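You operate a simulated robot arm through the tools that you are given. There is no shell and no other tool. Be economical: measure what you need, move in short steps, check, and stop when the job is done.

Carry out the task below with a simulated robot arm. There is one attempt and no reset: what you move stays moved.

## Task
Put the switch block's lamp out, then drop its key cap and the loose one into the feeder tube.
Fine: the lamp goes out by a push on the fitted cap; draw the feeder slide back before the caps go in.

Only the result counts: the job must be done as asked and must still hold three seconds after the hand-in. Knocking over, shifting, dropping, spilling or breaking anything else fails it. Lids that push on must go on centred and level and be pressed home; caps that screw on are set level and turned clockwise until they are tight.

## Robot
A 7-joint arm with a two-finger parallel gripper, fixed in place. Base frame: the origin is at the foot of the arm, x ahead of it, y to its left, z up. Lengths are in mm, angles in degrees, forces in N, time in s.
With the tool pointing down near the work surface it reaches from about 300 to 680 mm from the base axis. Its first joint turns from -66.0 to 66.0 degrees. Payload 1.57 kg.
The TCP is the grasp point between the finger pads, 30 mm short of the fingertips. In the tool frame z runs along the fingers and y along their closing line. The gripper opens to 110 mm. The fingers are 24 mm wide and 12 mm thick; the gripper's body (48 by 112 mm) begins 78 mm behind the TCP.
Orientation is that of the tool frame in the base frame, as [roll, pitch, yaw] about the fixed x, y, z axes, in that order (R = Rz(yaw) Ry(pitch) Rx(roll)). With the fingers straight down and closing along the base's y, the tool's x points along the base's -x, its y along +y and its z along -z.

## Interface
- The arm moves only by the tool move_arm. Its argument "series" is a list that holds one entry, the list of rows, each a list of 6 numbers: the shift along the tool's x, y, z in mm, then the turn, a rotation vector about the tool's x, y, z in degrees. In form: [[[dx, dy, dz, rx, ry, rz], ...]]. A call has 1 to 20 rows; each row shifts and turns the commanded pose from where the row before left it, along the tool's axes as they then stand. "fingers" is the finger opening in mm, from 0 to 110, set as the call begins (left out, the last holds). Each row takes 0.2 s and may step no farther than 50 mm and 8.6 degrees from the row before; otherwise, or with a gripper value out of range, the whole call is refused. A pose out of reach is approached as far as the arm can. The call stops where the force on the tool passes 40 N (or 10 N more than at its start, if that is more) or the arm is blocked; 0.2 s more then pass. Each finger travels about 108 mm/s and halts on what it meets, pressing with about 43 N; the grip force reading is that of the motor and also rises with nothing between the fingers. The clock runs only during rows and for 0.2 s after the last one: add rows that do not move to give the fingers time. It gives the time, the measured TCP pose, the force on the tool (base axes), the opening and the grip force at its end, in the units of the frame above (readings bear some noise), with the torque about the TCP (base axes, N m) and any sound that the robot's microphone picked up.
- Cameras (640 x 400 px; columns grow to the right, rows downward): "scene" is fixed at [170.1, -438.5, 1379.3]; the picture's right is [0.54, -0.84, 0.00], its down [-0.65, -0.41, -0.64] and it looks along [0.54, 0.34, -0.77] (base axes); focal length 368 px, centre (320, 200). "wrist" rides on the gripper at [70, 16, -141] in the tool frame; the picture's right is [-0.23, 0.97, 0.00], its down [-0.85, -0.20, -0.48] and it looks along [-0.47, -0.11, 0.88] (tool axes); focal length 222 px, centre (320, 200). There is no depth. A picture from a camera that has moved, and an enlarged one, comes with that camera's place and axes in the base frame and with its lens. The place of the scene camera against the robot may be out by one fixed shift of up to 25 mm in any direction.
- camera(camera): a new picture of that camera. The clock stands still meanwhile.
- inspect(camera, box): a new picture of the part [left, top, right, bottom] of that camera's present view, enlarged. The clock stands still meanwhile.
- finish_job(): hands the job in; it is judged then, once.

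Go step by step. Nothing tells you positions but the pictures and the camera data: compare them with the known pose of the tool, close in by small moves and look again before you grip or let go. The budget is 120 turns and 76 pictures, counting those below and the enlarged ones. Unless the task says otherwise, let go and move clear before handing in, and close with one line.

The tools are called after "Request:" as a command line: name --argument value ..., lists and objects as JSON in quotes. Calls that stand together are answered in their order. move_arm: Moves the arm, as the interface text tells. Its arguments: {"type":"object","properties":{"series":{"type":"array","items":{"type":"array","items":{"type":"array","items":{"type":"number"}}}},"fingers":{"type":"number"}},"required":["series"]} The other tools are called the same way: camera (camera) takes a picture; inspect (camera, box) takes an enlarged picture of a part of a camera's view; finish_job () hands the job in.

At the start:

```text
t: 0.0
ee_pos: [345.5, -186.5, 1121.6]
ee_rot: [-180.0, 0.0, -180.0]
ft_force: [1.4, 0.0, 0.3]
ft_torque: [-0.01, 0.02, 0.01]
gripper_width: 109.8
grip_force: 0.0
```

scene: 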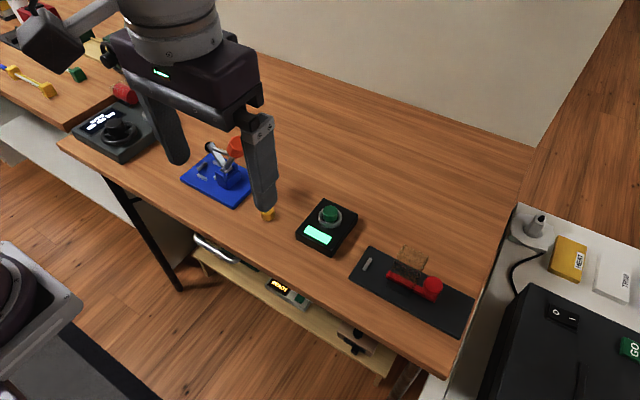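
wrist: 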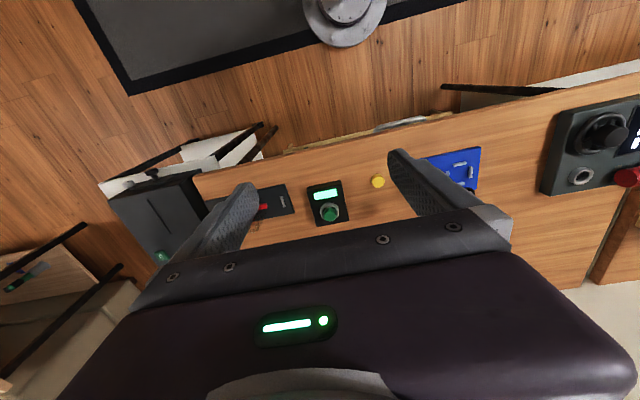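

I see a switch block (black, with a green cap and lit display), a yellow loose cap, and a dark plate with a red slide and a wire-like tube. I'll zoom in on these.

Request:
inspect --camera "scene" --box '[240, 180, 400, 280]'

Request:
inspect --camera "scene" --box '[340, 230, 500, 330]'

Request:
inspect --camera "wrist" --box '[200, 150, 440, 300]'

```text
4.00 times, centred on (320, 230) of scene
camera zoom: at [170.1, -438.5, 1379.3], right [0.54, -0.84, 0.0], down [-0.65, -0.41, -0.64], along [0.54, 0.34, -0.77], focal length 1472 px, centre (320, 80)
```

zoom: 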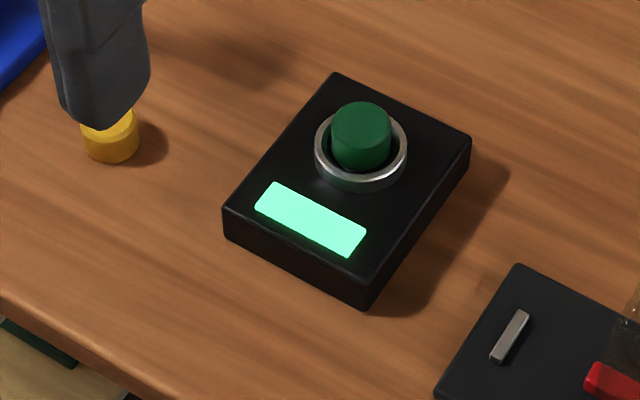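

```text
4.00 times, centred on (420, 280) of scene
camera zoom: at [170.1, -438.5, 1379.3], right [0.54, -0.84, 0.0], down [-0.65, -0.41, -0.64], along [0.54, 0.34, -0.77], focal length 1472 px, centre (-80, -120)
```

zoom: 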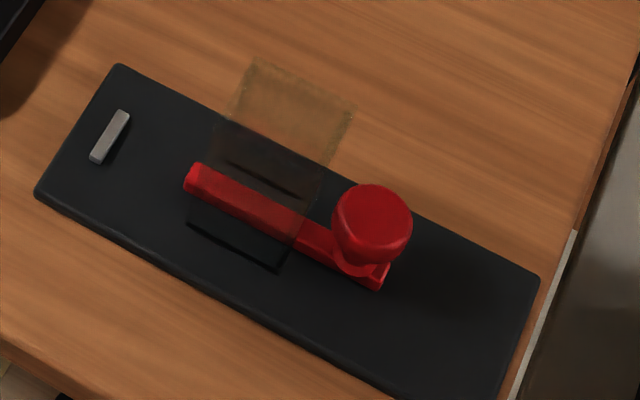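

```text
2.67 times, centred on (320, 225) of wrist
camera zoom: at [275.4, -172.2, 1263.7], right [0.23, 0.97, 0.0], down [0.85, -0.2, 0.48], along [0.47, -0.11, -0.88], focal length 592 px, centre (320, 133)
```

zoom: 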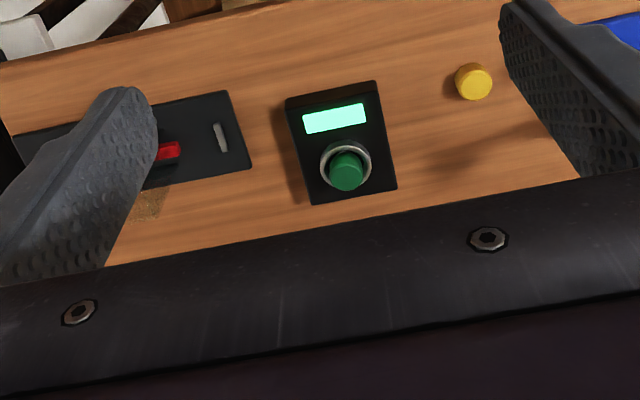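

The table appears to be at z≈770–790 with the green cap near (562,-215,806) and the knob near (517,-445). I'll move closer for better measurement.

Request:
move_arm --series '[[[-21, -23, 24, 0, 0, 0], [-21, -23, 24, 0, 0, 0], [-21, -23, 24, 0, 0, 0], [-21, -23, 24, 0, 0, 0], [-21, -23, 24, 0, 0, 0], [0, 0, 0, 0, 0, 0]]]'

Request:
camera --camera "wrist"

Request:
inspect --camera "wrist" --box '[160, 80, 480, 280]'

```text
t: 1.4
ee_pos: [448.5, -301.8, 1003.0]
ee_rot: [180.0, 0.0, 180.0]
ft_force: [-0.1, 0.8, 0.4]
ft_torque: [0.0, 0.0, -0.03]
gripper_width: 109.8
grip_force: 0.0
```

```text
70 pictures are left
camera wrist: at [379.3, -285.9, 1145.2], right [0.23, 0.97, 0.0], down [0.85, -0.2, 0.48], along [0.47, -0.11, -0.88], focal length 222 px, centre (320, 200)
```

wrist: 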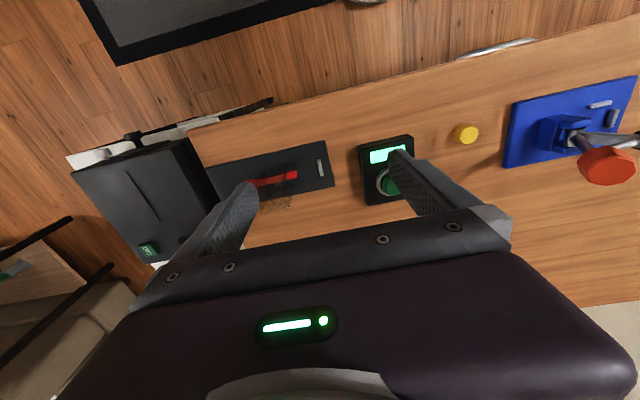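

```text
2.00 times, centred on (320, 180) of wrist
camera zoom: at [379.3, -285.9, 1145.2], right [0.23, 0.97, 0.0], down [0.85, -0.2, 0.48], along [0.47, -0.11, -0.88], focal length 444 px, centre (320, 240)
```

zoom: 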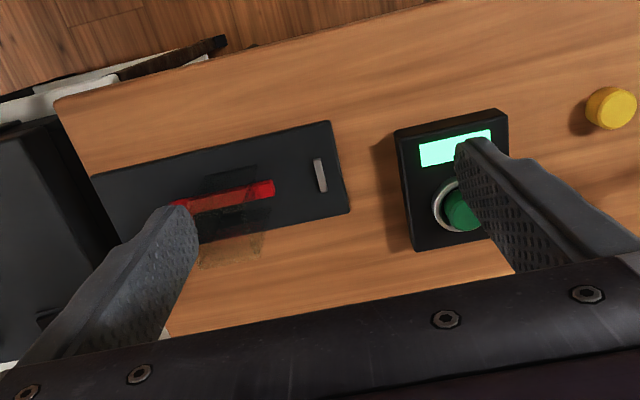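

The feeder is partly hidden by the left finger; I'll shift toward it.

Request:
move_arm --series '[[[10, -40, 10, 0, 0, 0], [10, -40, 10, 0, 0, 0], [10, -40, 10, 0, 0, 0], [0, 0, 0, 0, 0, 0]]]'

Request:
inspect --camera "wrist" --box '[200, 100, 440, 250]'

```text
t: 2.4
ee_pos: [417.7, -421.0, 970.7]
ee_rot: [179.9, 0.1, -179.9]
ft_force: [0.9, 0.0, 0.4]
ft_torque: [0.04, 0.03, 0.02]
gripper_width: 110.2
grip_force: 0.1
```

```text
2.67 times, centred on (320, 175) of wrist
camera zoom: at [348.6, -405.5, 1112.6], right [0.23, 0.97, 0.0], down [0.85, -0.2, 0.48], along [0.47, -0.11, -0.88], focal length 592 px, centre (320, 267)
```

zoom: 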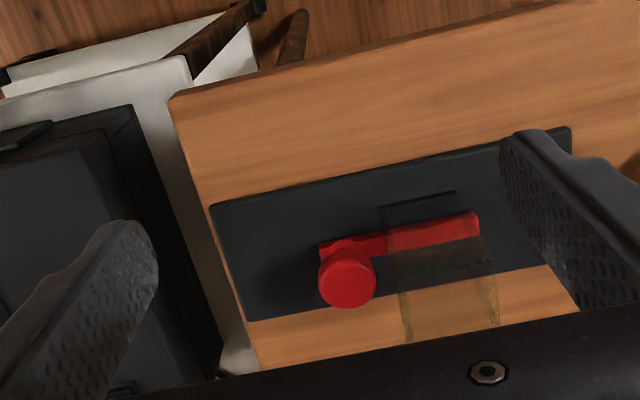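

The feeder plate spans about x 461–540, y -496…-298, with top z≈805 and the slide along y at x≈501. I'll zoom in on the tube.

Request:
inspect --camera "wrist" --box '[308, 150, 404, 240]'

Request:
inspect --camera "scene" --box '[370, 225, 466, 285]'

```text
4.44 times, centred on (356, 195) of wrist
camera zoom: at [348.6, -405.5, 1112.6], right [0.23, 0.97, 0.0], down [0.85, -0.2, 0.48], along [0.47, -0.11, -0.88], focal length 987 px, centre (160, 222)
```

zoom: 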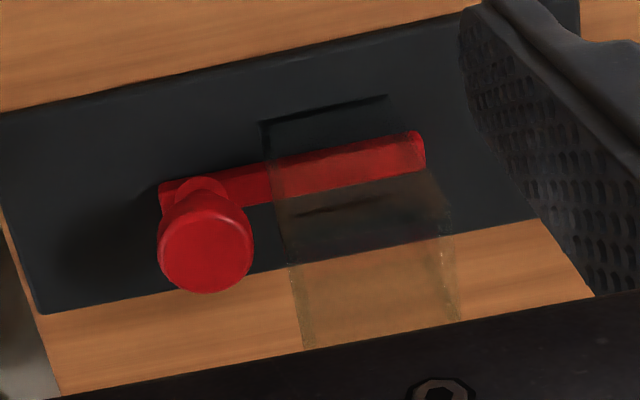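

```text
6.67 times, centred on (418, 255) of scene
camera zoom: at [170.0, -438.6, 1379.3], right [0.53, -0.84, 0.0], down [-0.65, -0.41, -0.64], along [0.54, 0.34, -0.77], focal length 2453 px, centre (-333, -167)
```

zoom: 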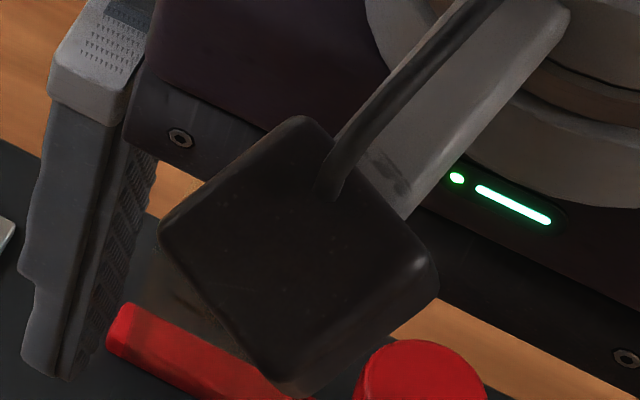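

Feeder: tube centre about (502,-381), top z≈880, about 42 mm square outside; knob at (501,-428), top z≈852. Next I'll view the switch block from nearby.

Request:
move_arm --series '[[[-7, 38.5, 3.4, 0, 0, 0], [-7, 38.5, 3.4, 0, 0, 0], [-7, 38.5, 3.4, 0, 0, 0], [-7, 38.5, 3.4, 0, 0, 0], [-7, 38.5, 3.4, 0, 0, 0], [-7, 38.5, 3.4, 0, 0, 0], [0, 0, 0, 0, 0, 0]]]'

Request:
inspect --camera "wrist" --box '[220, 100, 460, 250]'

```text
t: 4.0
ee_pos: [460.2, -194.9, 955.1]
ee_rot: [-180.0, 0.0, 179.9]
ft_force: [-0.4, -0.1, 0.2]
ft_torque: [0.03, -0.02, 0.0]
gripper_width: 109.9
grip_force: 0.0
```

```text
2.67 times, centred on (340, 175) of wrist
camera zoom: at [391.4, -179.8, 1097.0], right [0.23, 0.97, 0.0], down [0.85, -0.2, 0.48], along [0.47, -0.11, -0.88], focal length 592 px, centre (267, 267)
```

zoom: 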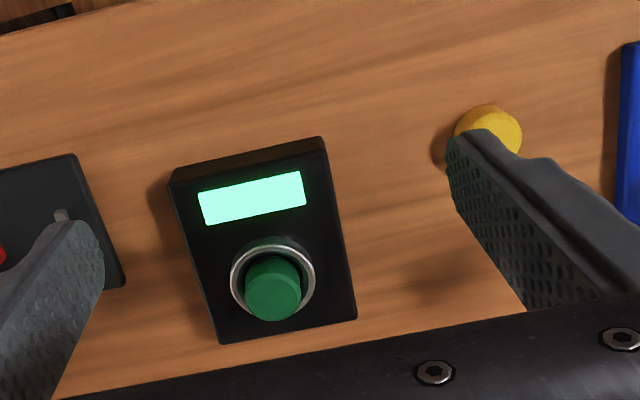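

Green cap centre is about (543,-212), top z≈845. I'll hover above it and check alignment.

Request:
move_arm --series '[[[-27.6, -5.7, 20, 0, 0, 0], [-27.6, -5.7, 20, 0, 0, 0], [-27.6, -5.7, 20, 0, 0, 0], [0, 0, 0, 0, 0, 0]]]'

Request:
inspect --camera "wrist" --box '[220, 120, 420, 245]'

Request:
inspect --camera "scene" --box '[260, 160, 420, 260]'

```text
t: 5.0
ee_pos: [542.2, -206.5, 892.2]
ee_rot: [180.0, 0.1, 179.9]
ft_force: [0.7, 0.1, -0.2]
ft_torque: [0.03, -0.03, -0.01]
gripper_width: 110.1
grip_force: 0.1
```

```text
3.20 times, centred on (320, 182) of wrist
camera zoom: at [473.3, -191.7, 1033.9], right [0.23, 0.97, 0.0], down [0.85, -0.2, 0.48], along [0.47, -0.11, -0.88], focal length 711 px, centre (320, 256)
```

zoom: 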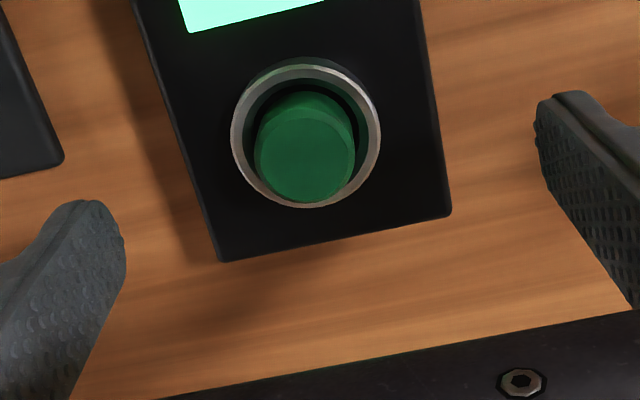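

```text
4.00 times, centred on (340, 210) of scene
camera zoom: at [170.1, -438.5, 1379.3], right [0.54, -0.84, 0.0], down [-0.65, -0.41, -0.64], along [0.54, 0.34, -0.77], focal length 1472 px, centre (240, 160)
```

zoom: 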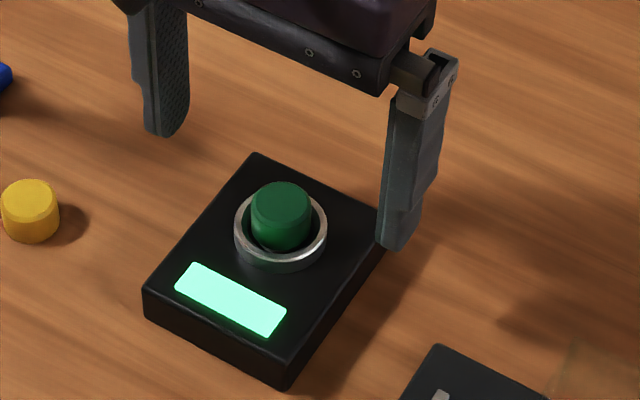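

Cap top refined to (540,-211,850), diameter about 27 mm. I'll close the fingers and centre above it, then press in small steps.

Request:
move_arm --series '[[[2, -5, 0, 0, 0, 0], [0, 0, 0, 0, 0, 0], [0, 0, 0, 0, 0, 0], [0, 0, 0, 0, 0, 0]]]' --fingers 0

Request:
move_arm --series '[[[0, 0, 3, 0, 0, 0], [0, 0, 3, 0, 0, 0], [0, 0, 2, 0, 0, 0], [0, 0, 1, 0, 0, 0]]]'

Request:
inspect --camera "scene" --box '[260, 160, 420, 260]'

```text
t: 6.0
ee_pos: [541.0, -213.1, 893.0]
ee_rot: [-180.0, 0.0, -179.9]
ft_force: [-0.1, 0.3, -0.1]
ft_torque: [0.0, -0.02, 0.0]
gripper_width: 0.0
grip_force: 21.8
```

```text
t: 7.0
ee_pos: [543.6, -213.6, 882.6]
ee_rot: [-179.9, 0.0, -180.0]
ft_force: [0.0, 0.5, 0.4]
ft_torque: [0.01, 0.01, -0.01]
gripper_width: 0.3
grip_force: 21.6
```

```text
4.00 times, centred on (340, 210) of scene
camera zoom: at [170.1, -438.5, 1379.3], right [0.54, -0.84, 0.0], down [-0.65, -0.41, -0.64], along [0.54, 0.34, -0.77], focal length 1472 px, centre (240, 160)
```

zoom: 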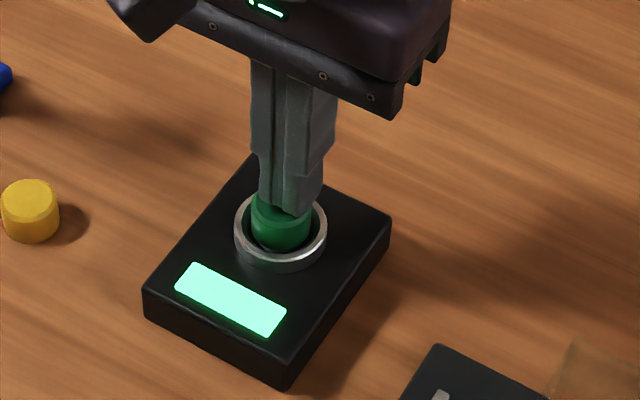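

The tips are just above the cap. Pressing now in 1–2 mm steps.

Request:
move_arm --series '[[[2, 2, 0, 0, 0, 0], [0, 0, 2, 0, 0, 0], [0, 0, 1, 0, 0, 0], [0, 0, 1, 0, 0, 0]]]'

Request:
move_arm --series '[[[0, 0, 1, 0, 0, 0], [0, 0, 1, 0, 0, 0]]]'

Request:
inspect --camera "scene" --box '[260, 160, 420, 260]'

```text
t: 8.0
ee_pos: [540.1, -211.1, 879.3]
ee_rot: [180.0, 0.0, -180.0]
ft_force: [-0.4, -0.2, 1.4]
ft_torque: [-0.02, -0.04, -0.03]
gripper_width: 0.1
grip_force: 21.3
heard: click
```

```text
t: 8.6
ee_pos: [539.9, -210.6, 876.8]
ee_rot: [180.0, -0.1, -180.0]
ft_force: [-1.5, -0.3, 6.7]
ft_torque: [0.01, 0.07, 0.0]
gripper_width: 0.2
grip_force: 21.5
```

```text
4.00 times, centred on (340, 210) of scene
camera zoom: at [170.0, -438.5, 1379.4], right [0.54, -0.84, 0.0], down [-0.65, -0.41, -0.64], along [0.54, 0.34, -0.77], focal length 1472 px, centre (240, 160)
```

zoom: 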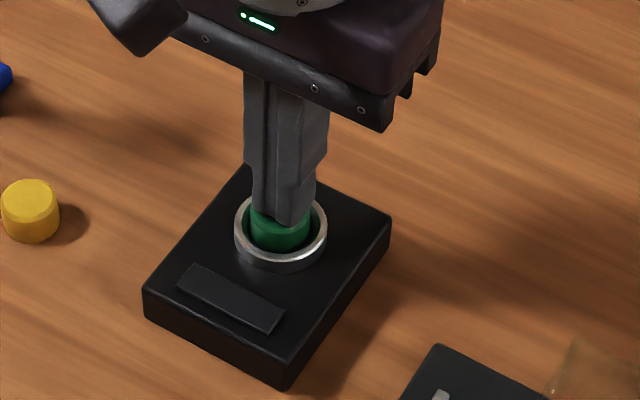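

A click sounded and the lamp is out. I'll retract and confirm.

Request:
move_arm --series '[[[0, 0, -10, 0, 0, 0], [0, 0, -30, 0, 0, 0], [0, 0, -40, 0, 0, 0], [0, 0, -40, 0, 0, 0], [0, 0, 0, 0, 0, 0]]]' --fingers 0

Request:
inspect --camera "scene" --box '[260, 160, 420, 260]'

```text
t: 9.8
ee_pos: [539.7, -212.0, 998.7]
ee_rot: [180.0, -0.1, 180.0]
ft_force: [0.1, -0.1, -0.5]
ft_torque: [-0.01, 0.05, -0.01]
gripper_width: 0.0
grip_force: 21.5
```

```text
4.00 times, centred on (340, 210) of scene
camera zoom: at [170.1, -438.5, 1379.3], right [0.54, -0.84, 0.0], down [-0.65, -0.41, -0.64], along [0.54, 0.34, -0.77], focal length 1472 px, centre (240, 160)
```

zoom: 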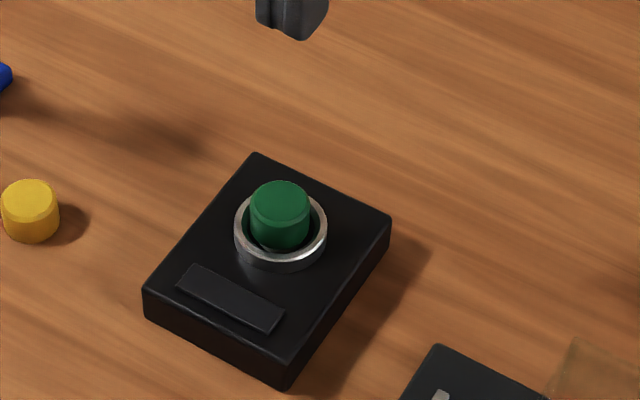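

The lamp stays out. Now the slide: I'll move toward the knob and turn the tool so the fingers close along x.

Request:
move_arm --series '[[[9.5, -47, 0, 0, 0, 0], [9.5, -47, 0, 0, 0, 0], [9.5, -47, 0, 0, 0, 0], [9.5, -47, 0, 0, 0, 0], [0, 0, 0, 0, 0, 8.18], [0, 0, 0, 0, 0, 8.18], [0, 0, 0, 0, 0, 8.18], [0, 0, 0, 0, 0, 8.18], [0, 0, 0, 0, 0, 8.18], [0, 0, 0, 0, 0, 8.18], [0, 0, 0, 0, 0, 8.18], [0, 0, 0, 0, 0, 8.18], [0, 0, 0, 0, 0, 8.18], [0, 0, 0, 0, 0, 8.18], [0, 0, 0, 0, 0, 8.18], [0, 0, 0, 0, 0, 0]]]' --fingers 75

Request:
camera --camera "wrist"

```text
t: 13.2
ee_pos: [501.9, -399.2, 996.4]
ee_rot: [-180.0, 0.0, 89.9]
ft_force: [0.7, -0.1, 0.1]
ft_torque: [-0.01, 0.02, -0.01]
gripper_width: 75.1
grip_force: 0.1
```

```text
59 pictures are left
camera wrist: at [519.1, -331.1, 1138.5], right [0.97, -0.23, 0.0], down [-0.2, -0.85, 0.48], along [-0.11, -0.47, -0.88], focal length 222 px, centre (320, 200)
```

wrist: 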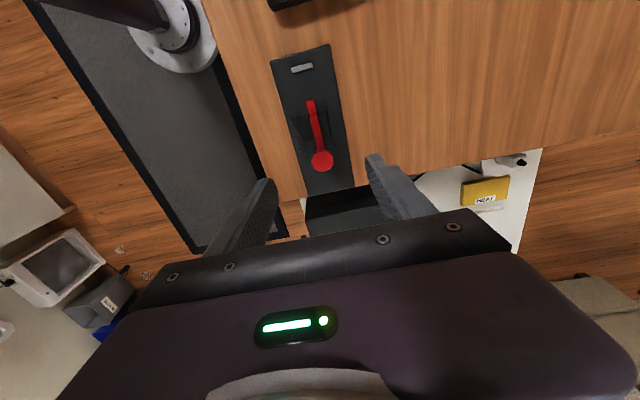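

Request:
inspect --camera "wrist" --box '[256, 70, 384, 210]'

```text
2.86 times, centred on (320, 140) of wrist
camera zoom: at [519.1, -331.1, 1138.5], right [0.97, -0.23, 0.0], down [-0.2, -0.85, 0.48], along [-0.11, -0.47, -0.88], focal length 635 px, centre (320, 371)
```

zoom: 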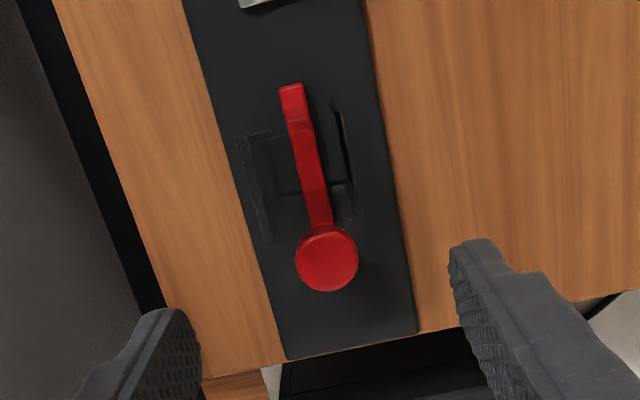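

Knob head at about (500.5,-427). I'll lower the open fingers astride it.

Request:
move_arm --series '[[[-28, -1.5, 0, 0, 0, 0], [0, 0, 40, 0, 0, 0], [0, 0, 40, 0, 0, 0], [0, 0, 30, 0, 0, 0], [0, 0, 15, 0, 0, 0], [0, 0, 0, 0, 0, 0]]]'

Request:
inspect --camera "wrist" --box '[220, 110, 420, 235]'

Request:
inspect --camera "scene" --box '[340, 210, 500, 310]'

```text
t: 14.6
ee_pos: [502.4, -428.2, 873.0]
ee_rot: [180.0, 0.0, 90.0]
ft_force: [0.2, 0.2, 0.0]
ft_torque: [0.0, -0.03, -0.03]
gripper_width: 75.1
grip_force: 0.1
out of reach, approached as far as the arm can: row 1
```

```text
3.20 times, centred on (320, 172) of wrist
camera zoom: at [519.0, -360.9, 1014.2], right [0.97, -0.23, 0.0], down [-0.2, -0.85, 0.48], along [-0.11, -0.47, -0.88], focal length 711 px, centre (320, 288)
```

zoom: 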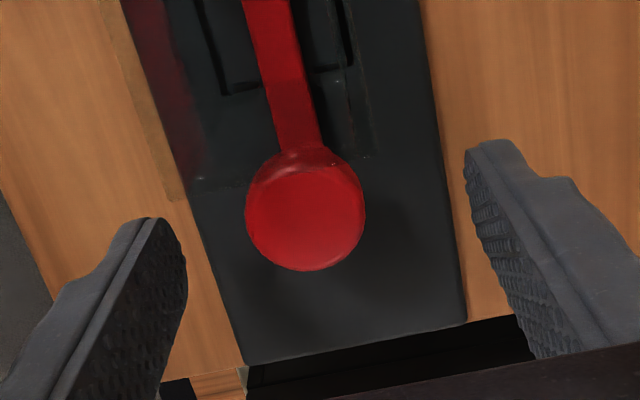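

```text
4.00 times, centred on (420, 260) of scene
camera zoom: at [170.1, -438.5, 1379.3], right [0.54, -0.84, 0.0], down [-0.65, -0.41, -0.64], along [0.54, 0.34, -0.77], focal length 1472 px, centre (-80, -40)
```

zoom: 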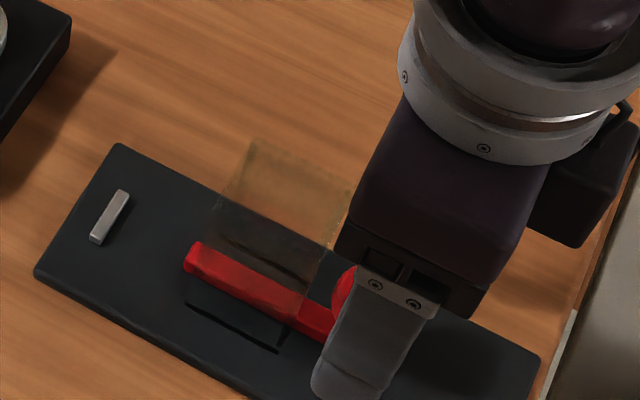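

Well aligned. Lowering another 13 mm, then gripping.

Request:
move_arm --series '[[[0, -1, 7, 0, 0, 0], [0, 0, 6, 0, 0, 0], [0, 0, 0, 0, 0, 0]]]'

Request:
move_arm --series '[[[0, 0, 0, 0, 0, 0], [0, 0, 0, 0, 0, 0], [0, 0, 0, 0, 0, 0]]]' --fingers 20

Request:
inspect --camera "wrist" --box '[220, 110, 420, 235]'

```text
t: 15.4
ee_pos: [500.5, -427.4, 858.3]
ee_rot: [179.9, 0.0, 90.1]
ft_force: [0.2, -0.1, -0.3]
ft_torque: [0.0, -0.03, -0.02]
gripper_width: 74.9
grip_force: 0.1
```

```text
t: 16.2
ee_pos: [499.2, -427.8, 859.0]
ee_rot: [-179.9, 0.0, 90.0]
ft_force: [-5.8, 0.4, 1.3]
ft_torque: [0.13, 0.1, 0.09]
gripper_width: 29.6
grip_force: 39.0
```

```text
3.20 times, centred on (320, 172) of wrist
camera zoom: at [516.4, -359.7, 999.9], right [0.97, -0.23, 0.0], down [-0.2, -0.86, 0.48], along [-0.11, -0.47, -0.88], focal length 711 px, centre (320, 288)
```

zoom: 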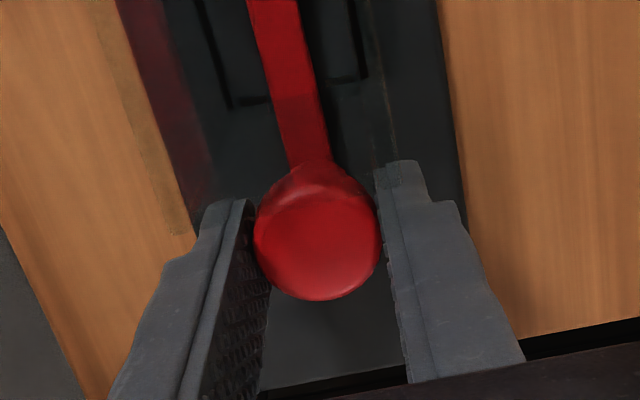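

Gripped at 29.6 mm. Pulling the slide back along -y in short steps.

Request:
move_arm --series '[[[-4, 0, 0, 0, 0, 0], [-6, 0, 0, 0, 0, 0], [-6, 0, 0, 0, 0, 0], [-6, 0, 0, 0, 0, 0]]]'

Request:
inspect --camera "scene" --box '[340, 210, 500, 310]'

```text
t: 17.2
ee_pos: [500.1, -436.8, 856.3]
ee_rot: [-179.6, -0.6, 90.4]
ft_force: [18.4, 1.2, 34.6]
ft_torque: [0.09, -0.58, -0.02]
gripper_width: 30.0
grip_force: 40.0
out of reach, approached as far as the arm can: row 3, 4
```

```text
4.00 times, centred on (420, 260) of scene
camera zoom: at [170.0, -438.0, 1379.5], right [0.54, -0.84, 0.0], down [-0.65, -0.41, -0.64], along [0.54, 0.34, -0.77], focal length 1472 px, centre (-80, -40)
```

zoom: 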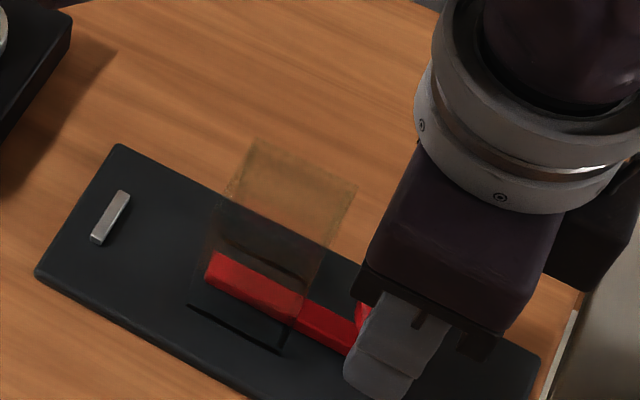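

The slide moved about 10 mm before reach ran out. I'll open, tilt the hand so the fingers point outward, and re-grip.

Request:
move_arm --series '[[[2, 0, 0, 0, 0, 0], [0, 0, 0, 0, 0, 0]]]' --fingers 50

Request:
move_arm --series '[[[3, 0, 0, 0, -6, 0], [2, 0, 0, 0, -6, 0], [2, 0, 0, 0, -6, 0], [2, 0, 0, 0, -6, 0], [0, 0, 0, 0, 0, 0]]]'

Request:
inspect --camera "wrist" --box '[220, 110, 420, 235]'

Request:
inspect --camera "scene" --box '[340, 210, 500, 310]'

```text
t: 17.8
ee_pos: [496.9, -437.0, 851.9]
ee_rot: [-179.7, -0.2, 89.9]
ft_force: [-0.2, -0.4, -0.5]
ft_torque: [-0.02, -0.03, 0.01]
gripper_width: 50.6
grip_force: 0.0
```

```text
t: 19.0
ee_pos: [497.1, -428.5, 853.2]
ee_rot: [179.9, 24.1, 89.9]
ft_force: [1.0, -0.1, -0.7]
ft_torque: [0.01, -0.03, 0.02]
gripper_width: 50.0
grip_force: 0.0
```

```text
3.20 times, centred on (320, 172) of wrist
camera zoom: at [512.9, -309.2, 954.3], right [0.97, -0.21, 0.09], down [-0.2, -0.59, 0.79], along [-0.11, -0.78, -0.61], focal length 711 px, centre (320, 288)
```

zoom: 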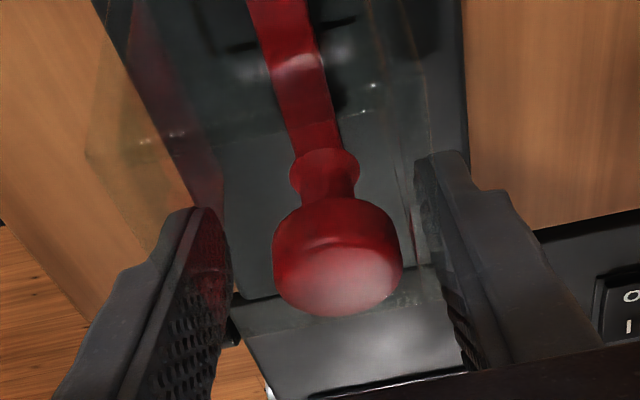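

```text
4.00 times, centred on (420, 260) of scene
camera zoom: at [170.1, -438.5, 1379.3], right [0.54, -0.84, 0.0], down [-0.65, -0.41, -0.64], along [0.54, 0.34, -0.77], focal length 1472 px, centre (-80, -40)
```

zoom: 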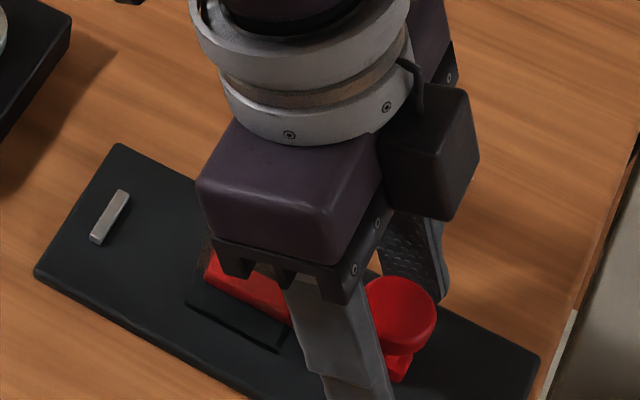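

The knob sits between the pads. I'll centre slightly, close and pull along -y.

Request:
move_arm --series '[[[-3, 3, 2, 0, 0, 0], [0, 0, 0, 0, 0, 0]]]'

Request:
move_arm --series '[[[0, 0, 0, 0, 0, 0], [0, 0, 0, 0, 0, 0], [0, 0, 0, 0, 0, 0]]]' --fingers 20

Request:
move_arm --series '[[[-4.57, 0, 2.04, 0, 0, 0], [-4.57, 0, 2.04, 0, 0, 0], [-4.57, 0, 2.04, 0, 0, 0], [-4.57, 0, 2.04, 0, 0, 0]]]'

Request:
inspect --camera "scene" --box '[340, 210, 500, 310]'

```text
t: 19.6
ee_pos: [499.3, -431.8, 850.3]
ee_rot: [-179.9, 24.0, 90.0]
ft_force: [0.6, 0.1, 1.0]
ft_torque: [0.01, 0.0, 0.02]
gripper_width: 50.2
grip_force: 0.0
```

```text
t: 20.4
ee_pos: [499.8, -432.6, 851.0]
ee_rot: [179.9, 24.0, 90.0]
ft_force: [5.1, -5.9, 0.7]
ft_torque: [0.16, -0.03, 0.06]
gripper_width: 29.7
grip_force: 39.3
```

```text
t: 21.4
ee_pos: [500.1, -450.5, 851.3]
ee_rot: [-179.9, 23.8, 90.0]
ft_force: [3.6, 1.0, -10.0]
ft_torque: [-0.68, -0.13, 0.02]
gripper_width: 29.8
grip_force: 39.7
```

```text
4.00 times, centred on (420, 260) of scene
camera zoom: at [170.3, -438.6, 1379.3], right [0.54, -0.84, 0.0], down [-0.65, -0.41, -0.64], along [0.54, 0.34, -0.77], focal length 1472 px, centre (-80, -40)
```

zoom: 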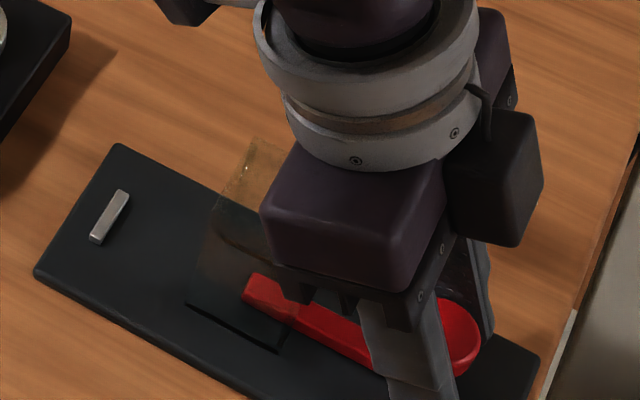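

Going well; the slide is out roughly 28 mm. Continuing.

Request:
move_arm --series '[[[-4.57, 0, 2.04, 0, 0, 0], [-4.57, 0, 2.04, 0, 0, 0], [-4.57, 0, 2.04, 0, 0, 0], [-4.57, 0, 2.04, 0, 0, 0]]]'

Request:
inspect --camera "scene" --box '[340, 210, 500, 310]'

```text
t: 22.4
ee_pos: [500.0, -472.8, 851.6]
ee_rot: [-179.9, 24.0, 89.9]
ft_force: [-2.3, 0.5, -2.7]
ft_torque: [0.53, 0.02, 0.0]
gripper_width: 29.8
grip_force: 39.2
```

```text
4.00 times, centred on (420, 260) of scene
camera zoom: at [170.1, -438.6, 1379.3], right [0.54, -0.84, 0.0], down [-0.65, -0.41, -0.64], along [0.54, 0.34, -0.77], focal length 1472 px, centre (-80, -40)
```

zoom: 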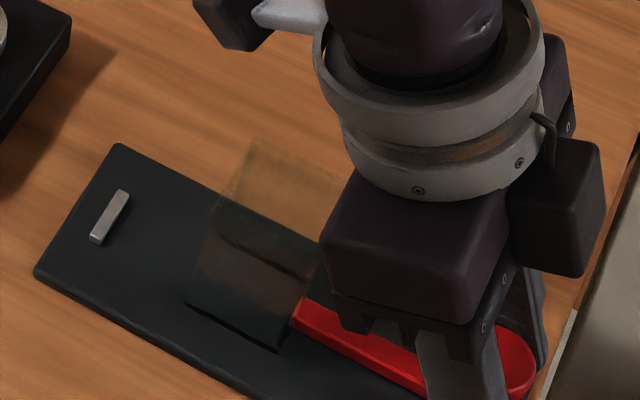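

The tip is now about level with the tube wall. A little more, to the stop if there is one.

Request:
move_arm --series '[[[-2.74, 0, 1.22, 0, 0, 0], [-2.74, 0, 1.22, 0, 0, 0], [-2.74, 0, 1.22, 0, 0, 0]]]'

Request:
inspect --camera "scene" --box '[340, 210, 500, 310]'

```text
t: 23.2
ee_pos: [499.8, -476.9, 851.3]
ee_rot: [-179.7, 23.6, 90.1]
ft_force: [-7.2, 15.0, 15.2]
ft_torque: [0.61, 0.17, -0.11]
gripper_width: 29.4
grip_force: 38.9
stopped in row 3: the force on the tool passed its limit at 47 N (the readings are from after the stop); the commanded pose is now the measured one
```

```text
4.00 times, centred on (420, 260) of scene
camera zoom: at [169.7, -438.0, 1379.6], right [0.54, -0.84, 0.0], down [-0.65, -0.41, -0.64], along [0.54, 0.34, -0.77], focal length 1472 px, centre (-80, -40)
```

zoom: 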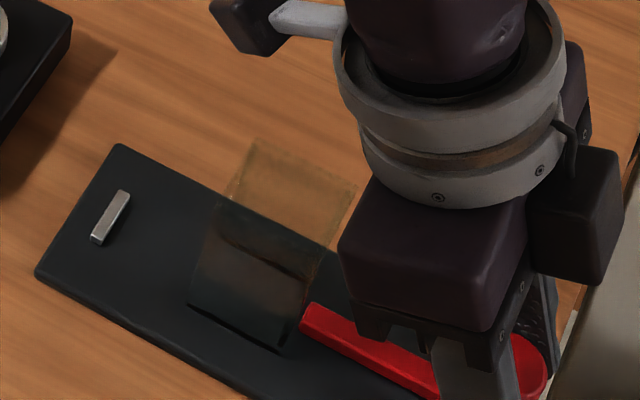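

The stop is reached and the slide is clear of the tube. Opening and backing off.

Request:
move_arm --series '[[[0, 0, 0, 0, 0, 0], [0, 0, 0, 0, 0, 0]]]' --fingers 60

Request:
move_arm --series '[[[0, 0, -20, 0, 0, 0], [0, 0, -40, 0, 0, 0], [0, 0, -40, 0, 0, 0], [0, 0, -40, 0, 6, 0], [0, 0, 0, 0, 6, 0], [0, 0, 0, 0, 6, 0], [0, 0, 0, 0, 6, 0], [0, 0, 0, 0, 0, 0]]]'

Request:
inspect --camera "wrist" --box '[220, 60, 420, 200]'

Request:
inspect --camera "scene" --box '[340, 210, 500, 310]'

```text
t: 23.8
ee_pos: [499.6, -477.3, 850.0]
ee_rot: [-179.7, 23.5, 90.1]
ft_force: [-0.6, 0.2, 0.3]
ft_torque: [0.0, -0.03, 0.02]
gripper_width: 59.6
grip_force: 0.1
```

```text
t: 25.6
ee_pos: [499.7, -422.0, 978.7]
ee_rot: [-179.7, -0.6, 89.8]
ft_force: [-0.1, 0.1, 0.2]
ft_torque: [-0.01, 0.0, 0.0]
gripper_width: 60.0
grip_force: 0.1
```

```text
2.86 times, centred on (320, 130) of wrist
camera zoom: at [517.9, -354.7, 1120.5], right [0.97, -0.23, -0.01], down [-0.2, -0.86, 0.47], along [-0.11, -0.46, -0.88], focal length 635 px, centre (320, 400)
```

zoom: 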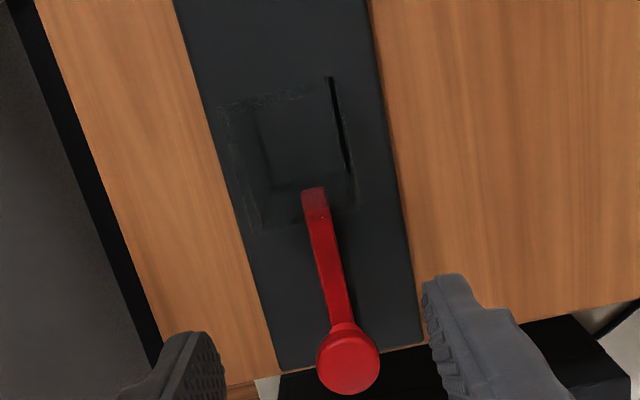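

```text
4.00 times, centred on (420, 260) of scene
camera zoom: at [170.0, -438.6, 1379.3], right [0.53, -0.84, 0.0], down [-0.65, -0.41, -0.64], along [0.54, 0.34, -0.77], focal length 1472 px, centre (-80, -40)
```

zoom: 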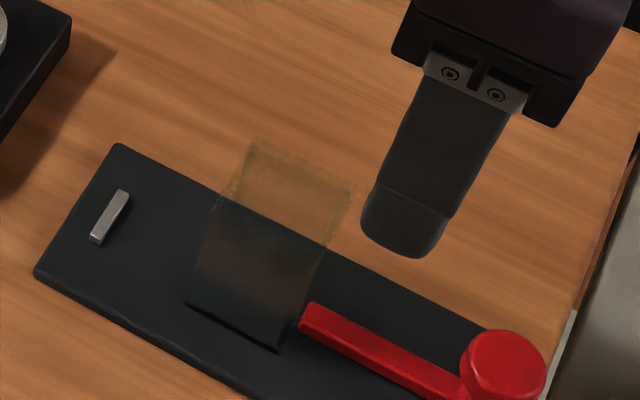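

The slide is out against its stop, and tube centre is (501,-382). Now to the green cap, hovering first.

Request:
move_arm --series '[[[42.1, 8.06, 0, 0, 0.6, 0], [42.1, 8.06, 10, 0, 0, 0], [42.1, 8.06, 20, 0, 0, 0], [42.1, 8.06, 20, 0, 0, 0], [42.1, 8.06, 20, 0, 0, 0], [0, 0, 0, 0, 0, 0]]]' --fingers 65

Request:
inspect --camera "wrist" --box '[220, 110, 420, 235]'

Request:
inspect --camera "scene" --box '[260, 160, 420, 260]'

```text
t: 27.0
ee_pos: [543.7, -208.9, 914.6]
ee_rot: [-179.7, -1.0, 89.9]
ft_force: [-0.1, 0.1, 0.0]
ft_torque: [-0.01, 0.03, 0.01]
gripper_width: 65.2
grip_force: 0.1
```

```text
3.20 times, centred on (320, 172) of wrist
camera zoom: at [560.9, -142.7, 1056.9], right [0.97, -0.23, -0.01], down [-0.2, -0.86, 0.46], along [-0.11, -0.45, -0.89], focal length 711 px, centre (320, 288)
```

zoom: 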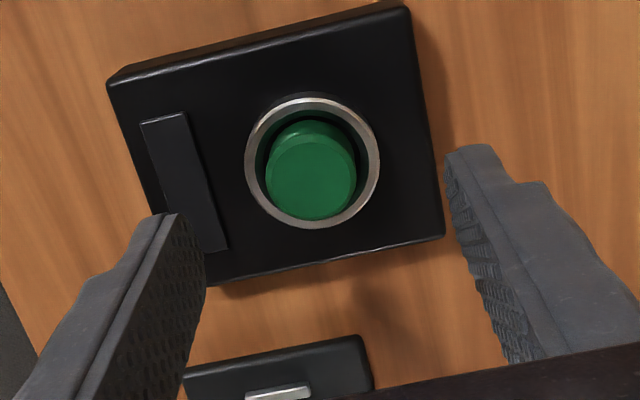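

```text
4.00 times, centred on (340, 210) of scene
camera zoom: at [170.1, -438.5, 1379.3], right [0.54, -0.84, 0.0], down [-0.65, -0.41, -0.64], along [0.54, 0.34, -0.77], focal length 1472 px, centre (240, 160)
```

zoom: 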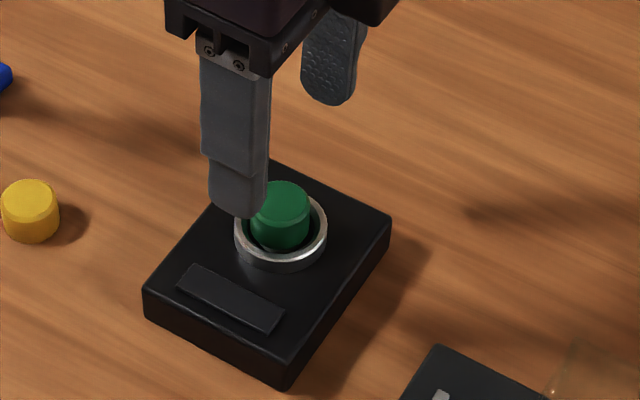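

Cap centre about (540.7,-211). Aligning, levelling and lowering so tips are at about z 841.

Request:
move_arm --series '[[[-2, -3, 0, 0, -1, 0], [0, 0, 20, 0, 0, 0], [0, 0, 15, 0, 0, 0], [0, 0, 0, 0, 0, 0]]]' --fingers 65

Request:
inspect --camera "wrist" --box '[220, 110, 420, 235]'

```text
t: 28.0
ee_pos: [536.8, -212.3, 878.0]
ee_rot: [-179.7, 0.0, 90.0]
ft_force: [-0.4, -0.1, -0.6]
ft_torque: [-0.04, -0.01, 0.0]
gripper_width: 65.1
grip_force: 0.0
```

```text
3.20 times, centred on (320, 172) of wrist
camera zoom: at [554.4, -143.1, 1019.6], right [0.97, -0.23, 0.0], down [-0.2, -0.85, 0.48], along [-0.11, -0.47, -0.88], focal length 711 px, centre (320, 288)
```

zoom: 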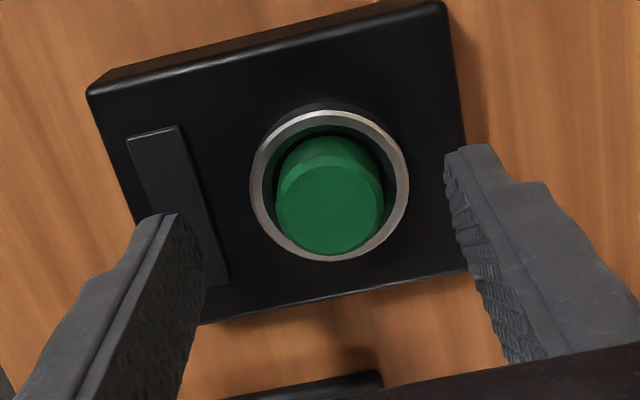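

Cap confirmed at (540.8,-211.3). Correcting 4 mm in x, lowering 8 mm, then closing.

Request:
move_arm --series '[[[1, 3, 0, 0, 0, 0], [0, 0, 4, 0, 0, 0], [0, 0, 4, 0, 0, 0], [0, 0, 0, 0, 0, 0]]]'

Request:
inspect --camera "scene" --box '[290, 180, 370, 230]'

```text
t: 29.0
ee_pos: [540.5, -211.2, 868.0]
ee_rot: [-179.7, 0.0, 89.9]
ft_force: [0.0, 0.0, 0.4]
ft_torque: [0.0, 0.04, 0.0]
gripper_width: 65.2
grip_force: 0.0
```

```text
8.00 times, centred on (330, 205) of scene
camera zoom: at [170.1, -438.5, 1379.3], right [0.54, -0.84, 0.0], down [-0.65, -0.41, -0.64], along [0.54, 0.34, -0.77], focal length 2944 px, centre (240, 160)
```

zoom: 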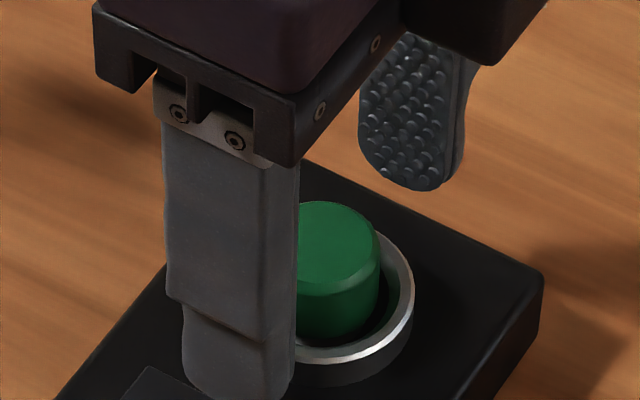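

Closing on the cap.

Request:
move_arm --series '[[[0, 0, 0, 0, 0, 0], [0, 0, 0, 0, 0, 0], [0, 0, 0, 0, 0, 0]]]' --fingers 15

Request:
inspect --camera "scene" --box '[290, 180, 370, 230]'

Request:
inspect --camera "wrist" --box '[220, 110, 420, 235]'

```text
t: 29.8
ee_pos: [541.9, -209.5, 869.3]
ee_rot: [-179.7, 0.0, 89.9]
ft_force: [0.0, -0.4, -0.3]
ft_torque: [0.0, 0.04, 0.01]
gripper_width: 23.8
grip_force: 36.3
```

```text
8.00 times, centred on (330, 205) of scene
camera zoom: at [170.1, -438.5, 1379.3], right [0.54, -0.84, 0.0], down [-0.65, -0.41, -0.64], along [0.54, 0.34, -0.77], focal length 2944 px, centre (240, 160)
```

zoom: 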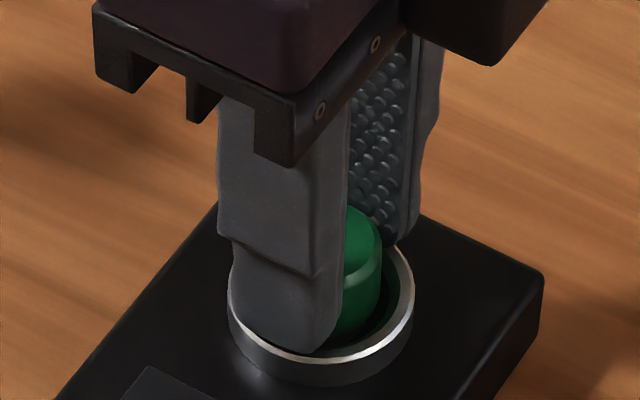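

```text
3.20 times, centred on (320, 172) of wrist
camera zoom: at [558.2, -142.4, 1010.1], right [0.97, -0.23, 0.0], down [-0.2, -0.85, 0.48], along [-0.11, -0.47, -0.88], focal length 711 px, centre (320, 288)
```

zoom: 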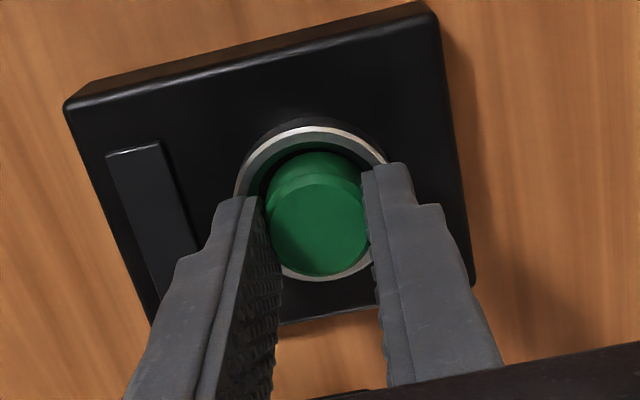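

Gripped at 23.8 mm. Lifting gently.

Request:
move_arm --series '[[[0, 0, -2, 0, 0, 0], [0, 0, -3, 0, 0, 0], [0, 0, -4, 0, 0, 0], [0, 0, -5, 0, 0, 0], [0, 0, -10, 0, 0, 0]]]'

Request:
inspect --camera "scene" --box '[260, 160, 420, 260]'

```text
t: 31.0
ee_pos: [541.1, -211.4, 892.6]
ee_rot: [-179.7, 0.0, 89.9]
ft_force: [-0.1, -0.5, 0.3]
ft_torque: [-0.01, -0.03, 0.01]
gripper_width: 24.2
grip_force: 36.7
```

```text
4.00 times, centred on (340, 210) of scene
camera zoom: at [170.1, -438.5, 1379.3], right [0.54, -0.84, 0.0], down [-0.65, -0.41, -0.64], along [0.54, 0.34, -0.77], focal length 1472 px, centre (240, 160)
```

zoom: 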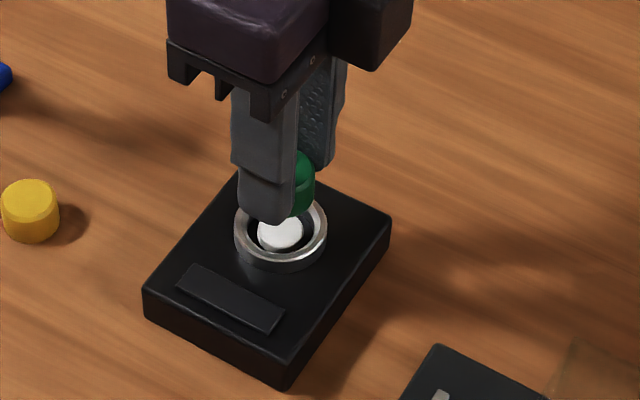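

The cap is off, the lamp still out. Raising and carrying it over the tube.

Request:
move_arm --series '[[[0, 0, -35, 0, 0, 0], [0, 0, -30, 0, 0, 0], [-42.7, -10, 0, 0, 0, 0], [-42.7, -10, 0, 0, 0, 0], [-42.7, -10, 0, 0, 0, 0], [-42.7, -10, 0, 0, 0, 0], [0, 0, 0, 0, 0, 0]]]'

Request:
inspect --camera "wrist" --box '[220, 90, 420, 230]'

Request:
inspect --camera "scene" --box '[340, 200, 500, 300]'

```text
t: 32.6
ee_pos: [504.0, -384.1, 958.3]
ee_rot: [-179.8, -0.1, 89.9]
ft_force: [0.2, -0.4, 0.6]
ft_torque: [-0.01, -0.01, 0.02]
gripper_width: 24.2
grip_force: 35.9
```

```text
2.86 times, centred on (320, 160) of wrist
camera zoom: at [521.7, -315.2, 1100.0], right [0.97, -0.23, 0.0], down [-0.2, -0.85, 0.48], along [-0.11, -0.47, -0.88], focal length 635 px, centre (320, 314)
```

zoom: 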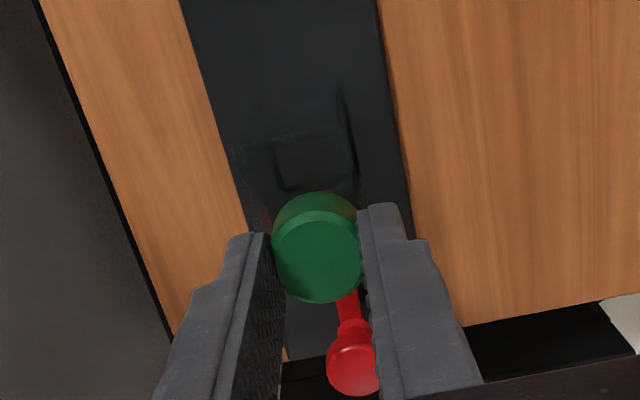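

```text
4.00 times, centred on (420, 250) of scene
camera zoom: at [170.0, -438.6, 1379.3], right [0.53, -0.84, 0.0], down [-0.65, -0.41, -0.64], along [0.54, 0.34, -0.77], focal length 1472 px, centre (-80, 0)
```

zoom: 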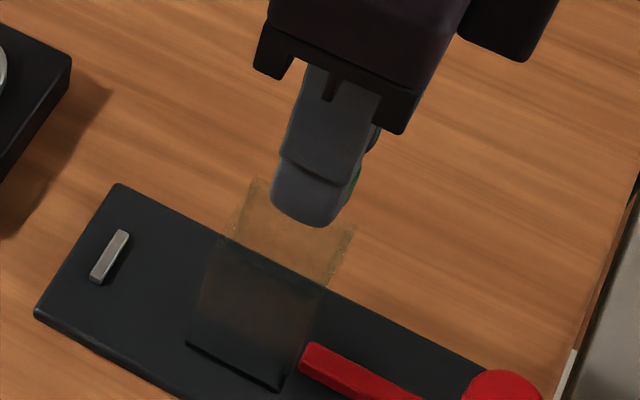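

Adjusting slightly and lowering to just above the tube mouth.

Request:
move_arm --series '[[[1, -1.5, 0, 0, 0, 0], [0, 0, 12, 0, 0, 0], [0, 0, 10, 0, 0, 0], [0, 0, 6, 0, 0, 0], [0, 0, 0, 0, 0, 0]]]'

Request:
inspect --camera "wrist" --box '[260, 120, 380, 210]'

Request:
inspect --camera "scene" --box '[370, 225, 450, 275]'

```text
t: 33.8
ee_pos: [501.0, -381.7, 929.0]
ee_rot: [-179.6, 0.1, 89.9]
ft_force: [-0.1, 0.2, -0.4]
ft_torque: [0.01, -0.04, -0.01]
gripper_width: 23.9
grip_force: 35.4
```

```text
4.44 times, centred on (320, 165) of wrist
camera zoom: at [517.6, -313.2, 1071.5], right [0.97, -0.23, 0.0], down [-0.2, -0.85, 0.48], along [-0.11, -0.47, -0.88], focal length 987 px, centre (320, 356)
```

zoom: 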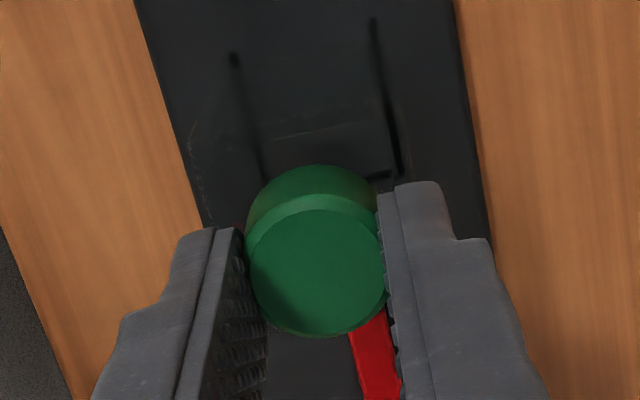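

```text
8.00 times, centred on (410, 250) of scene
camera zoom: at [170.1, -438.5, 1379.3], right [0.54, -0.84, 0.0], down [-0.65, -0.41, -0.64], along [0.54, 0.34, -0.77], focal length 2944 px, centre (-400, -200)
```

zoom: 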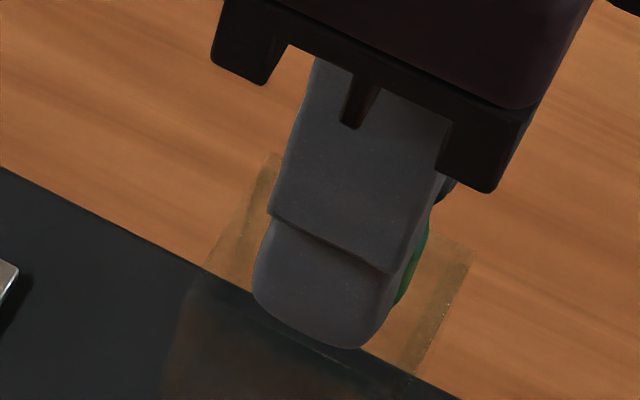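

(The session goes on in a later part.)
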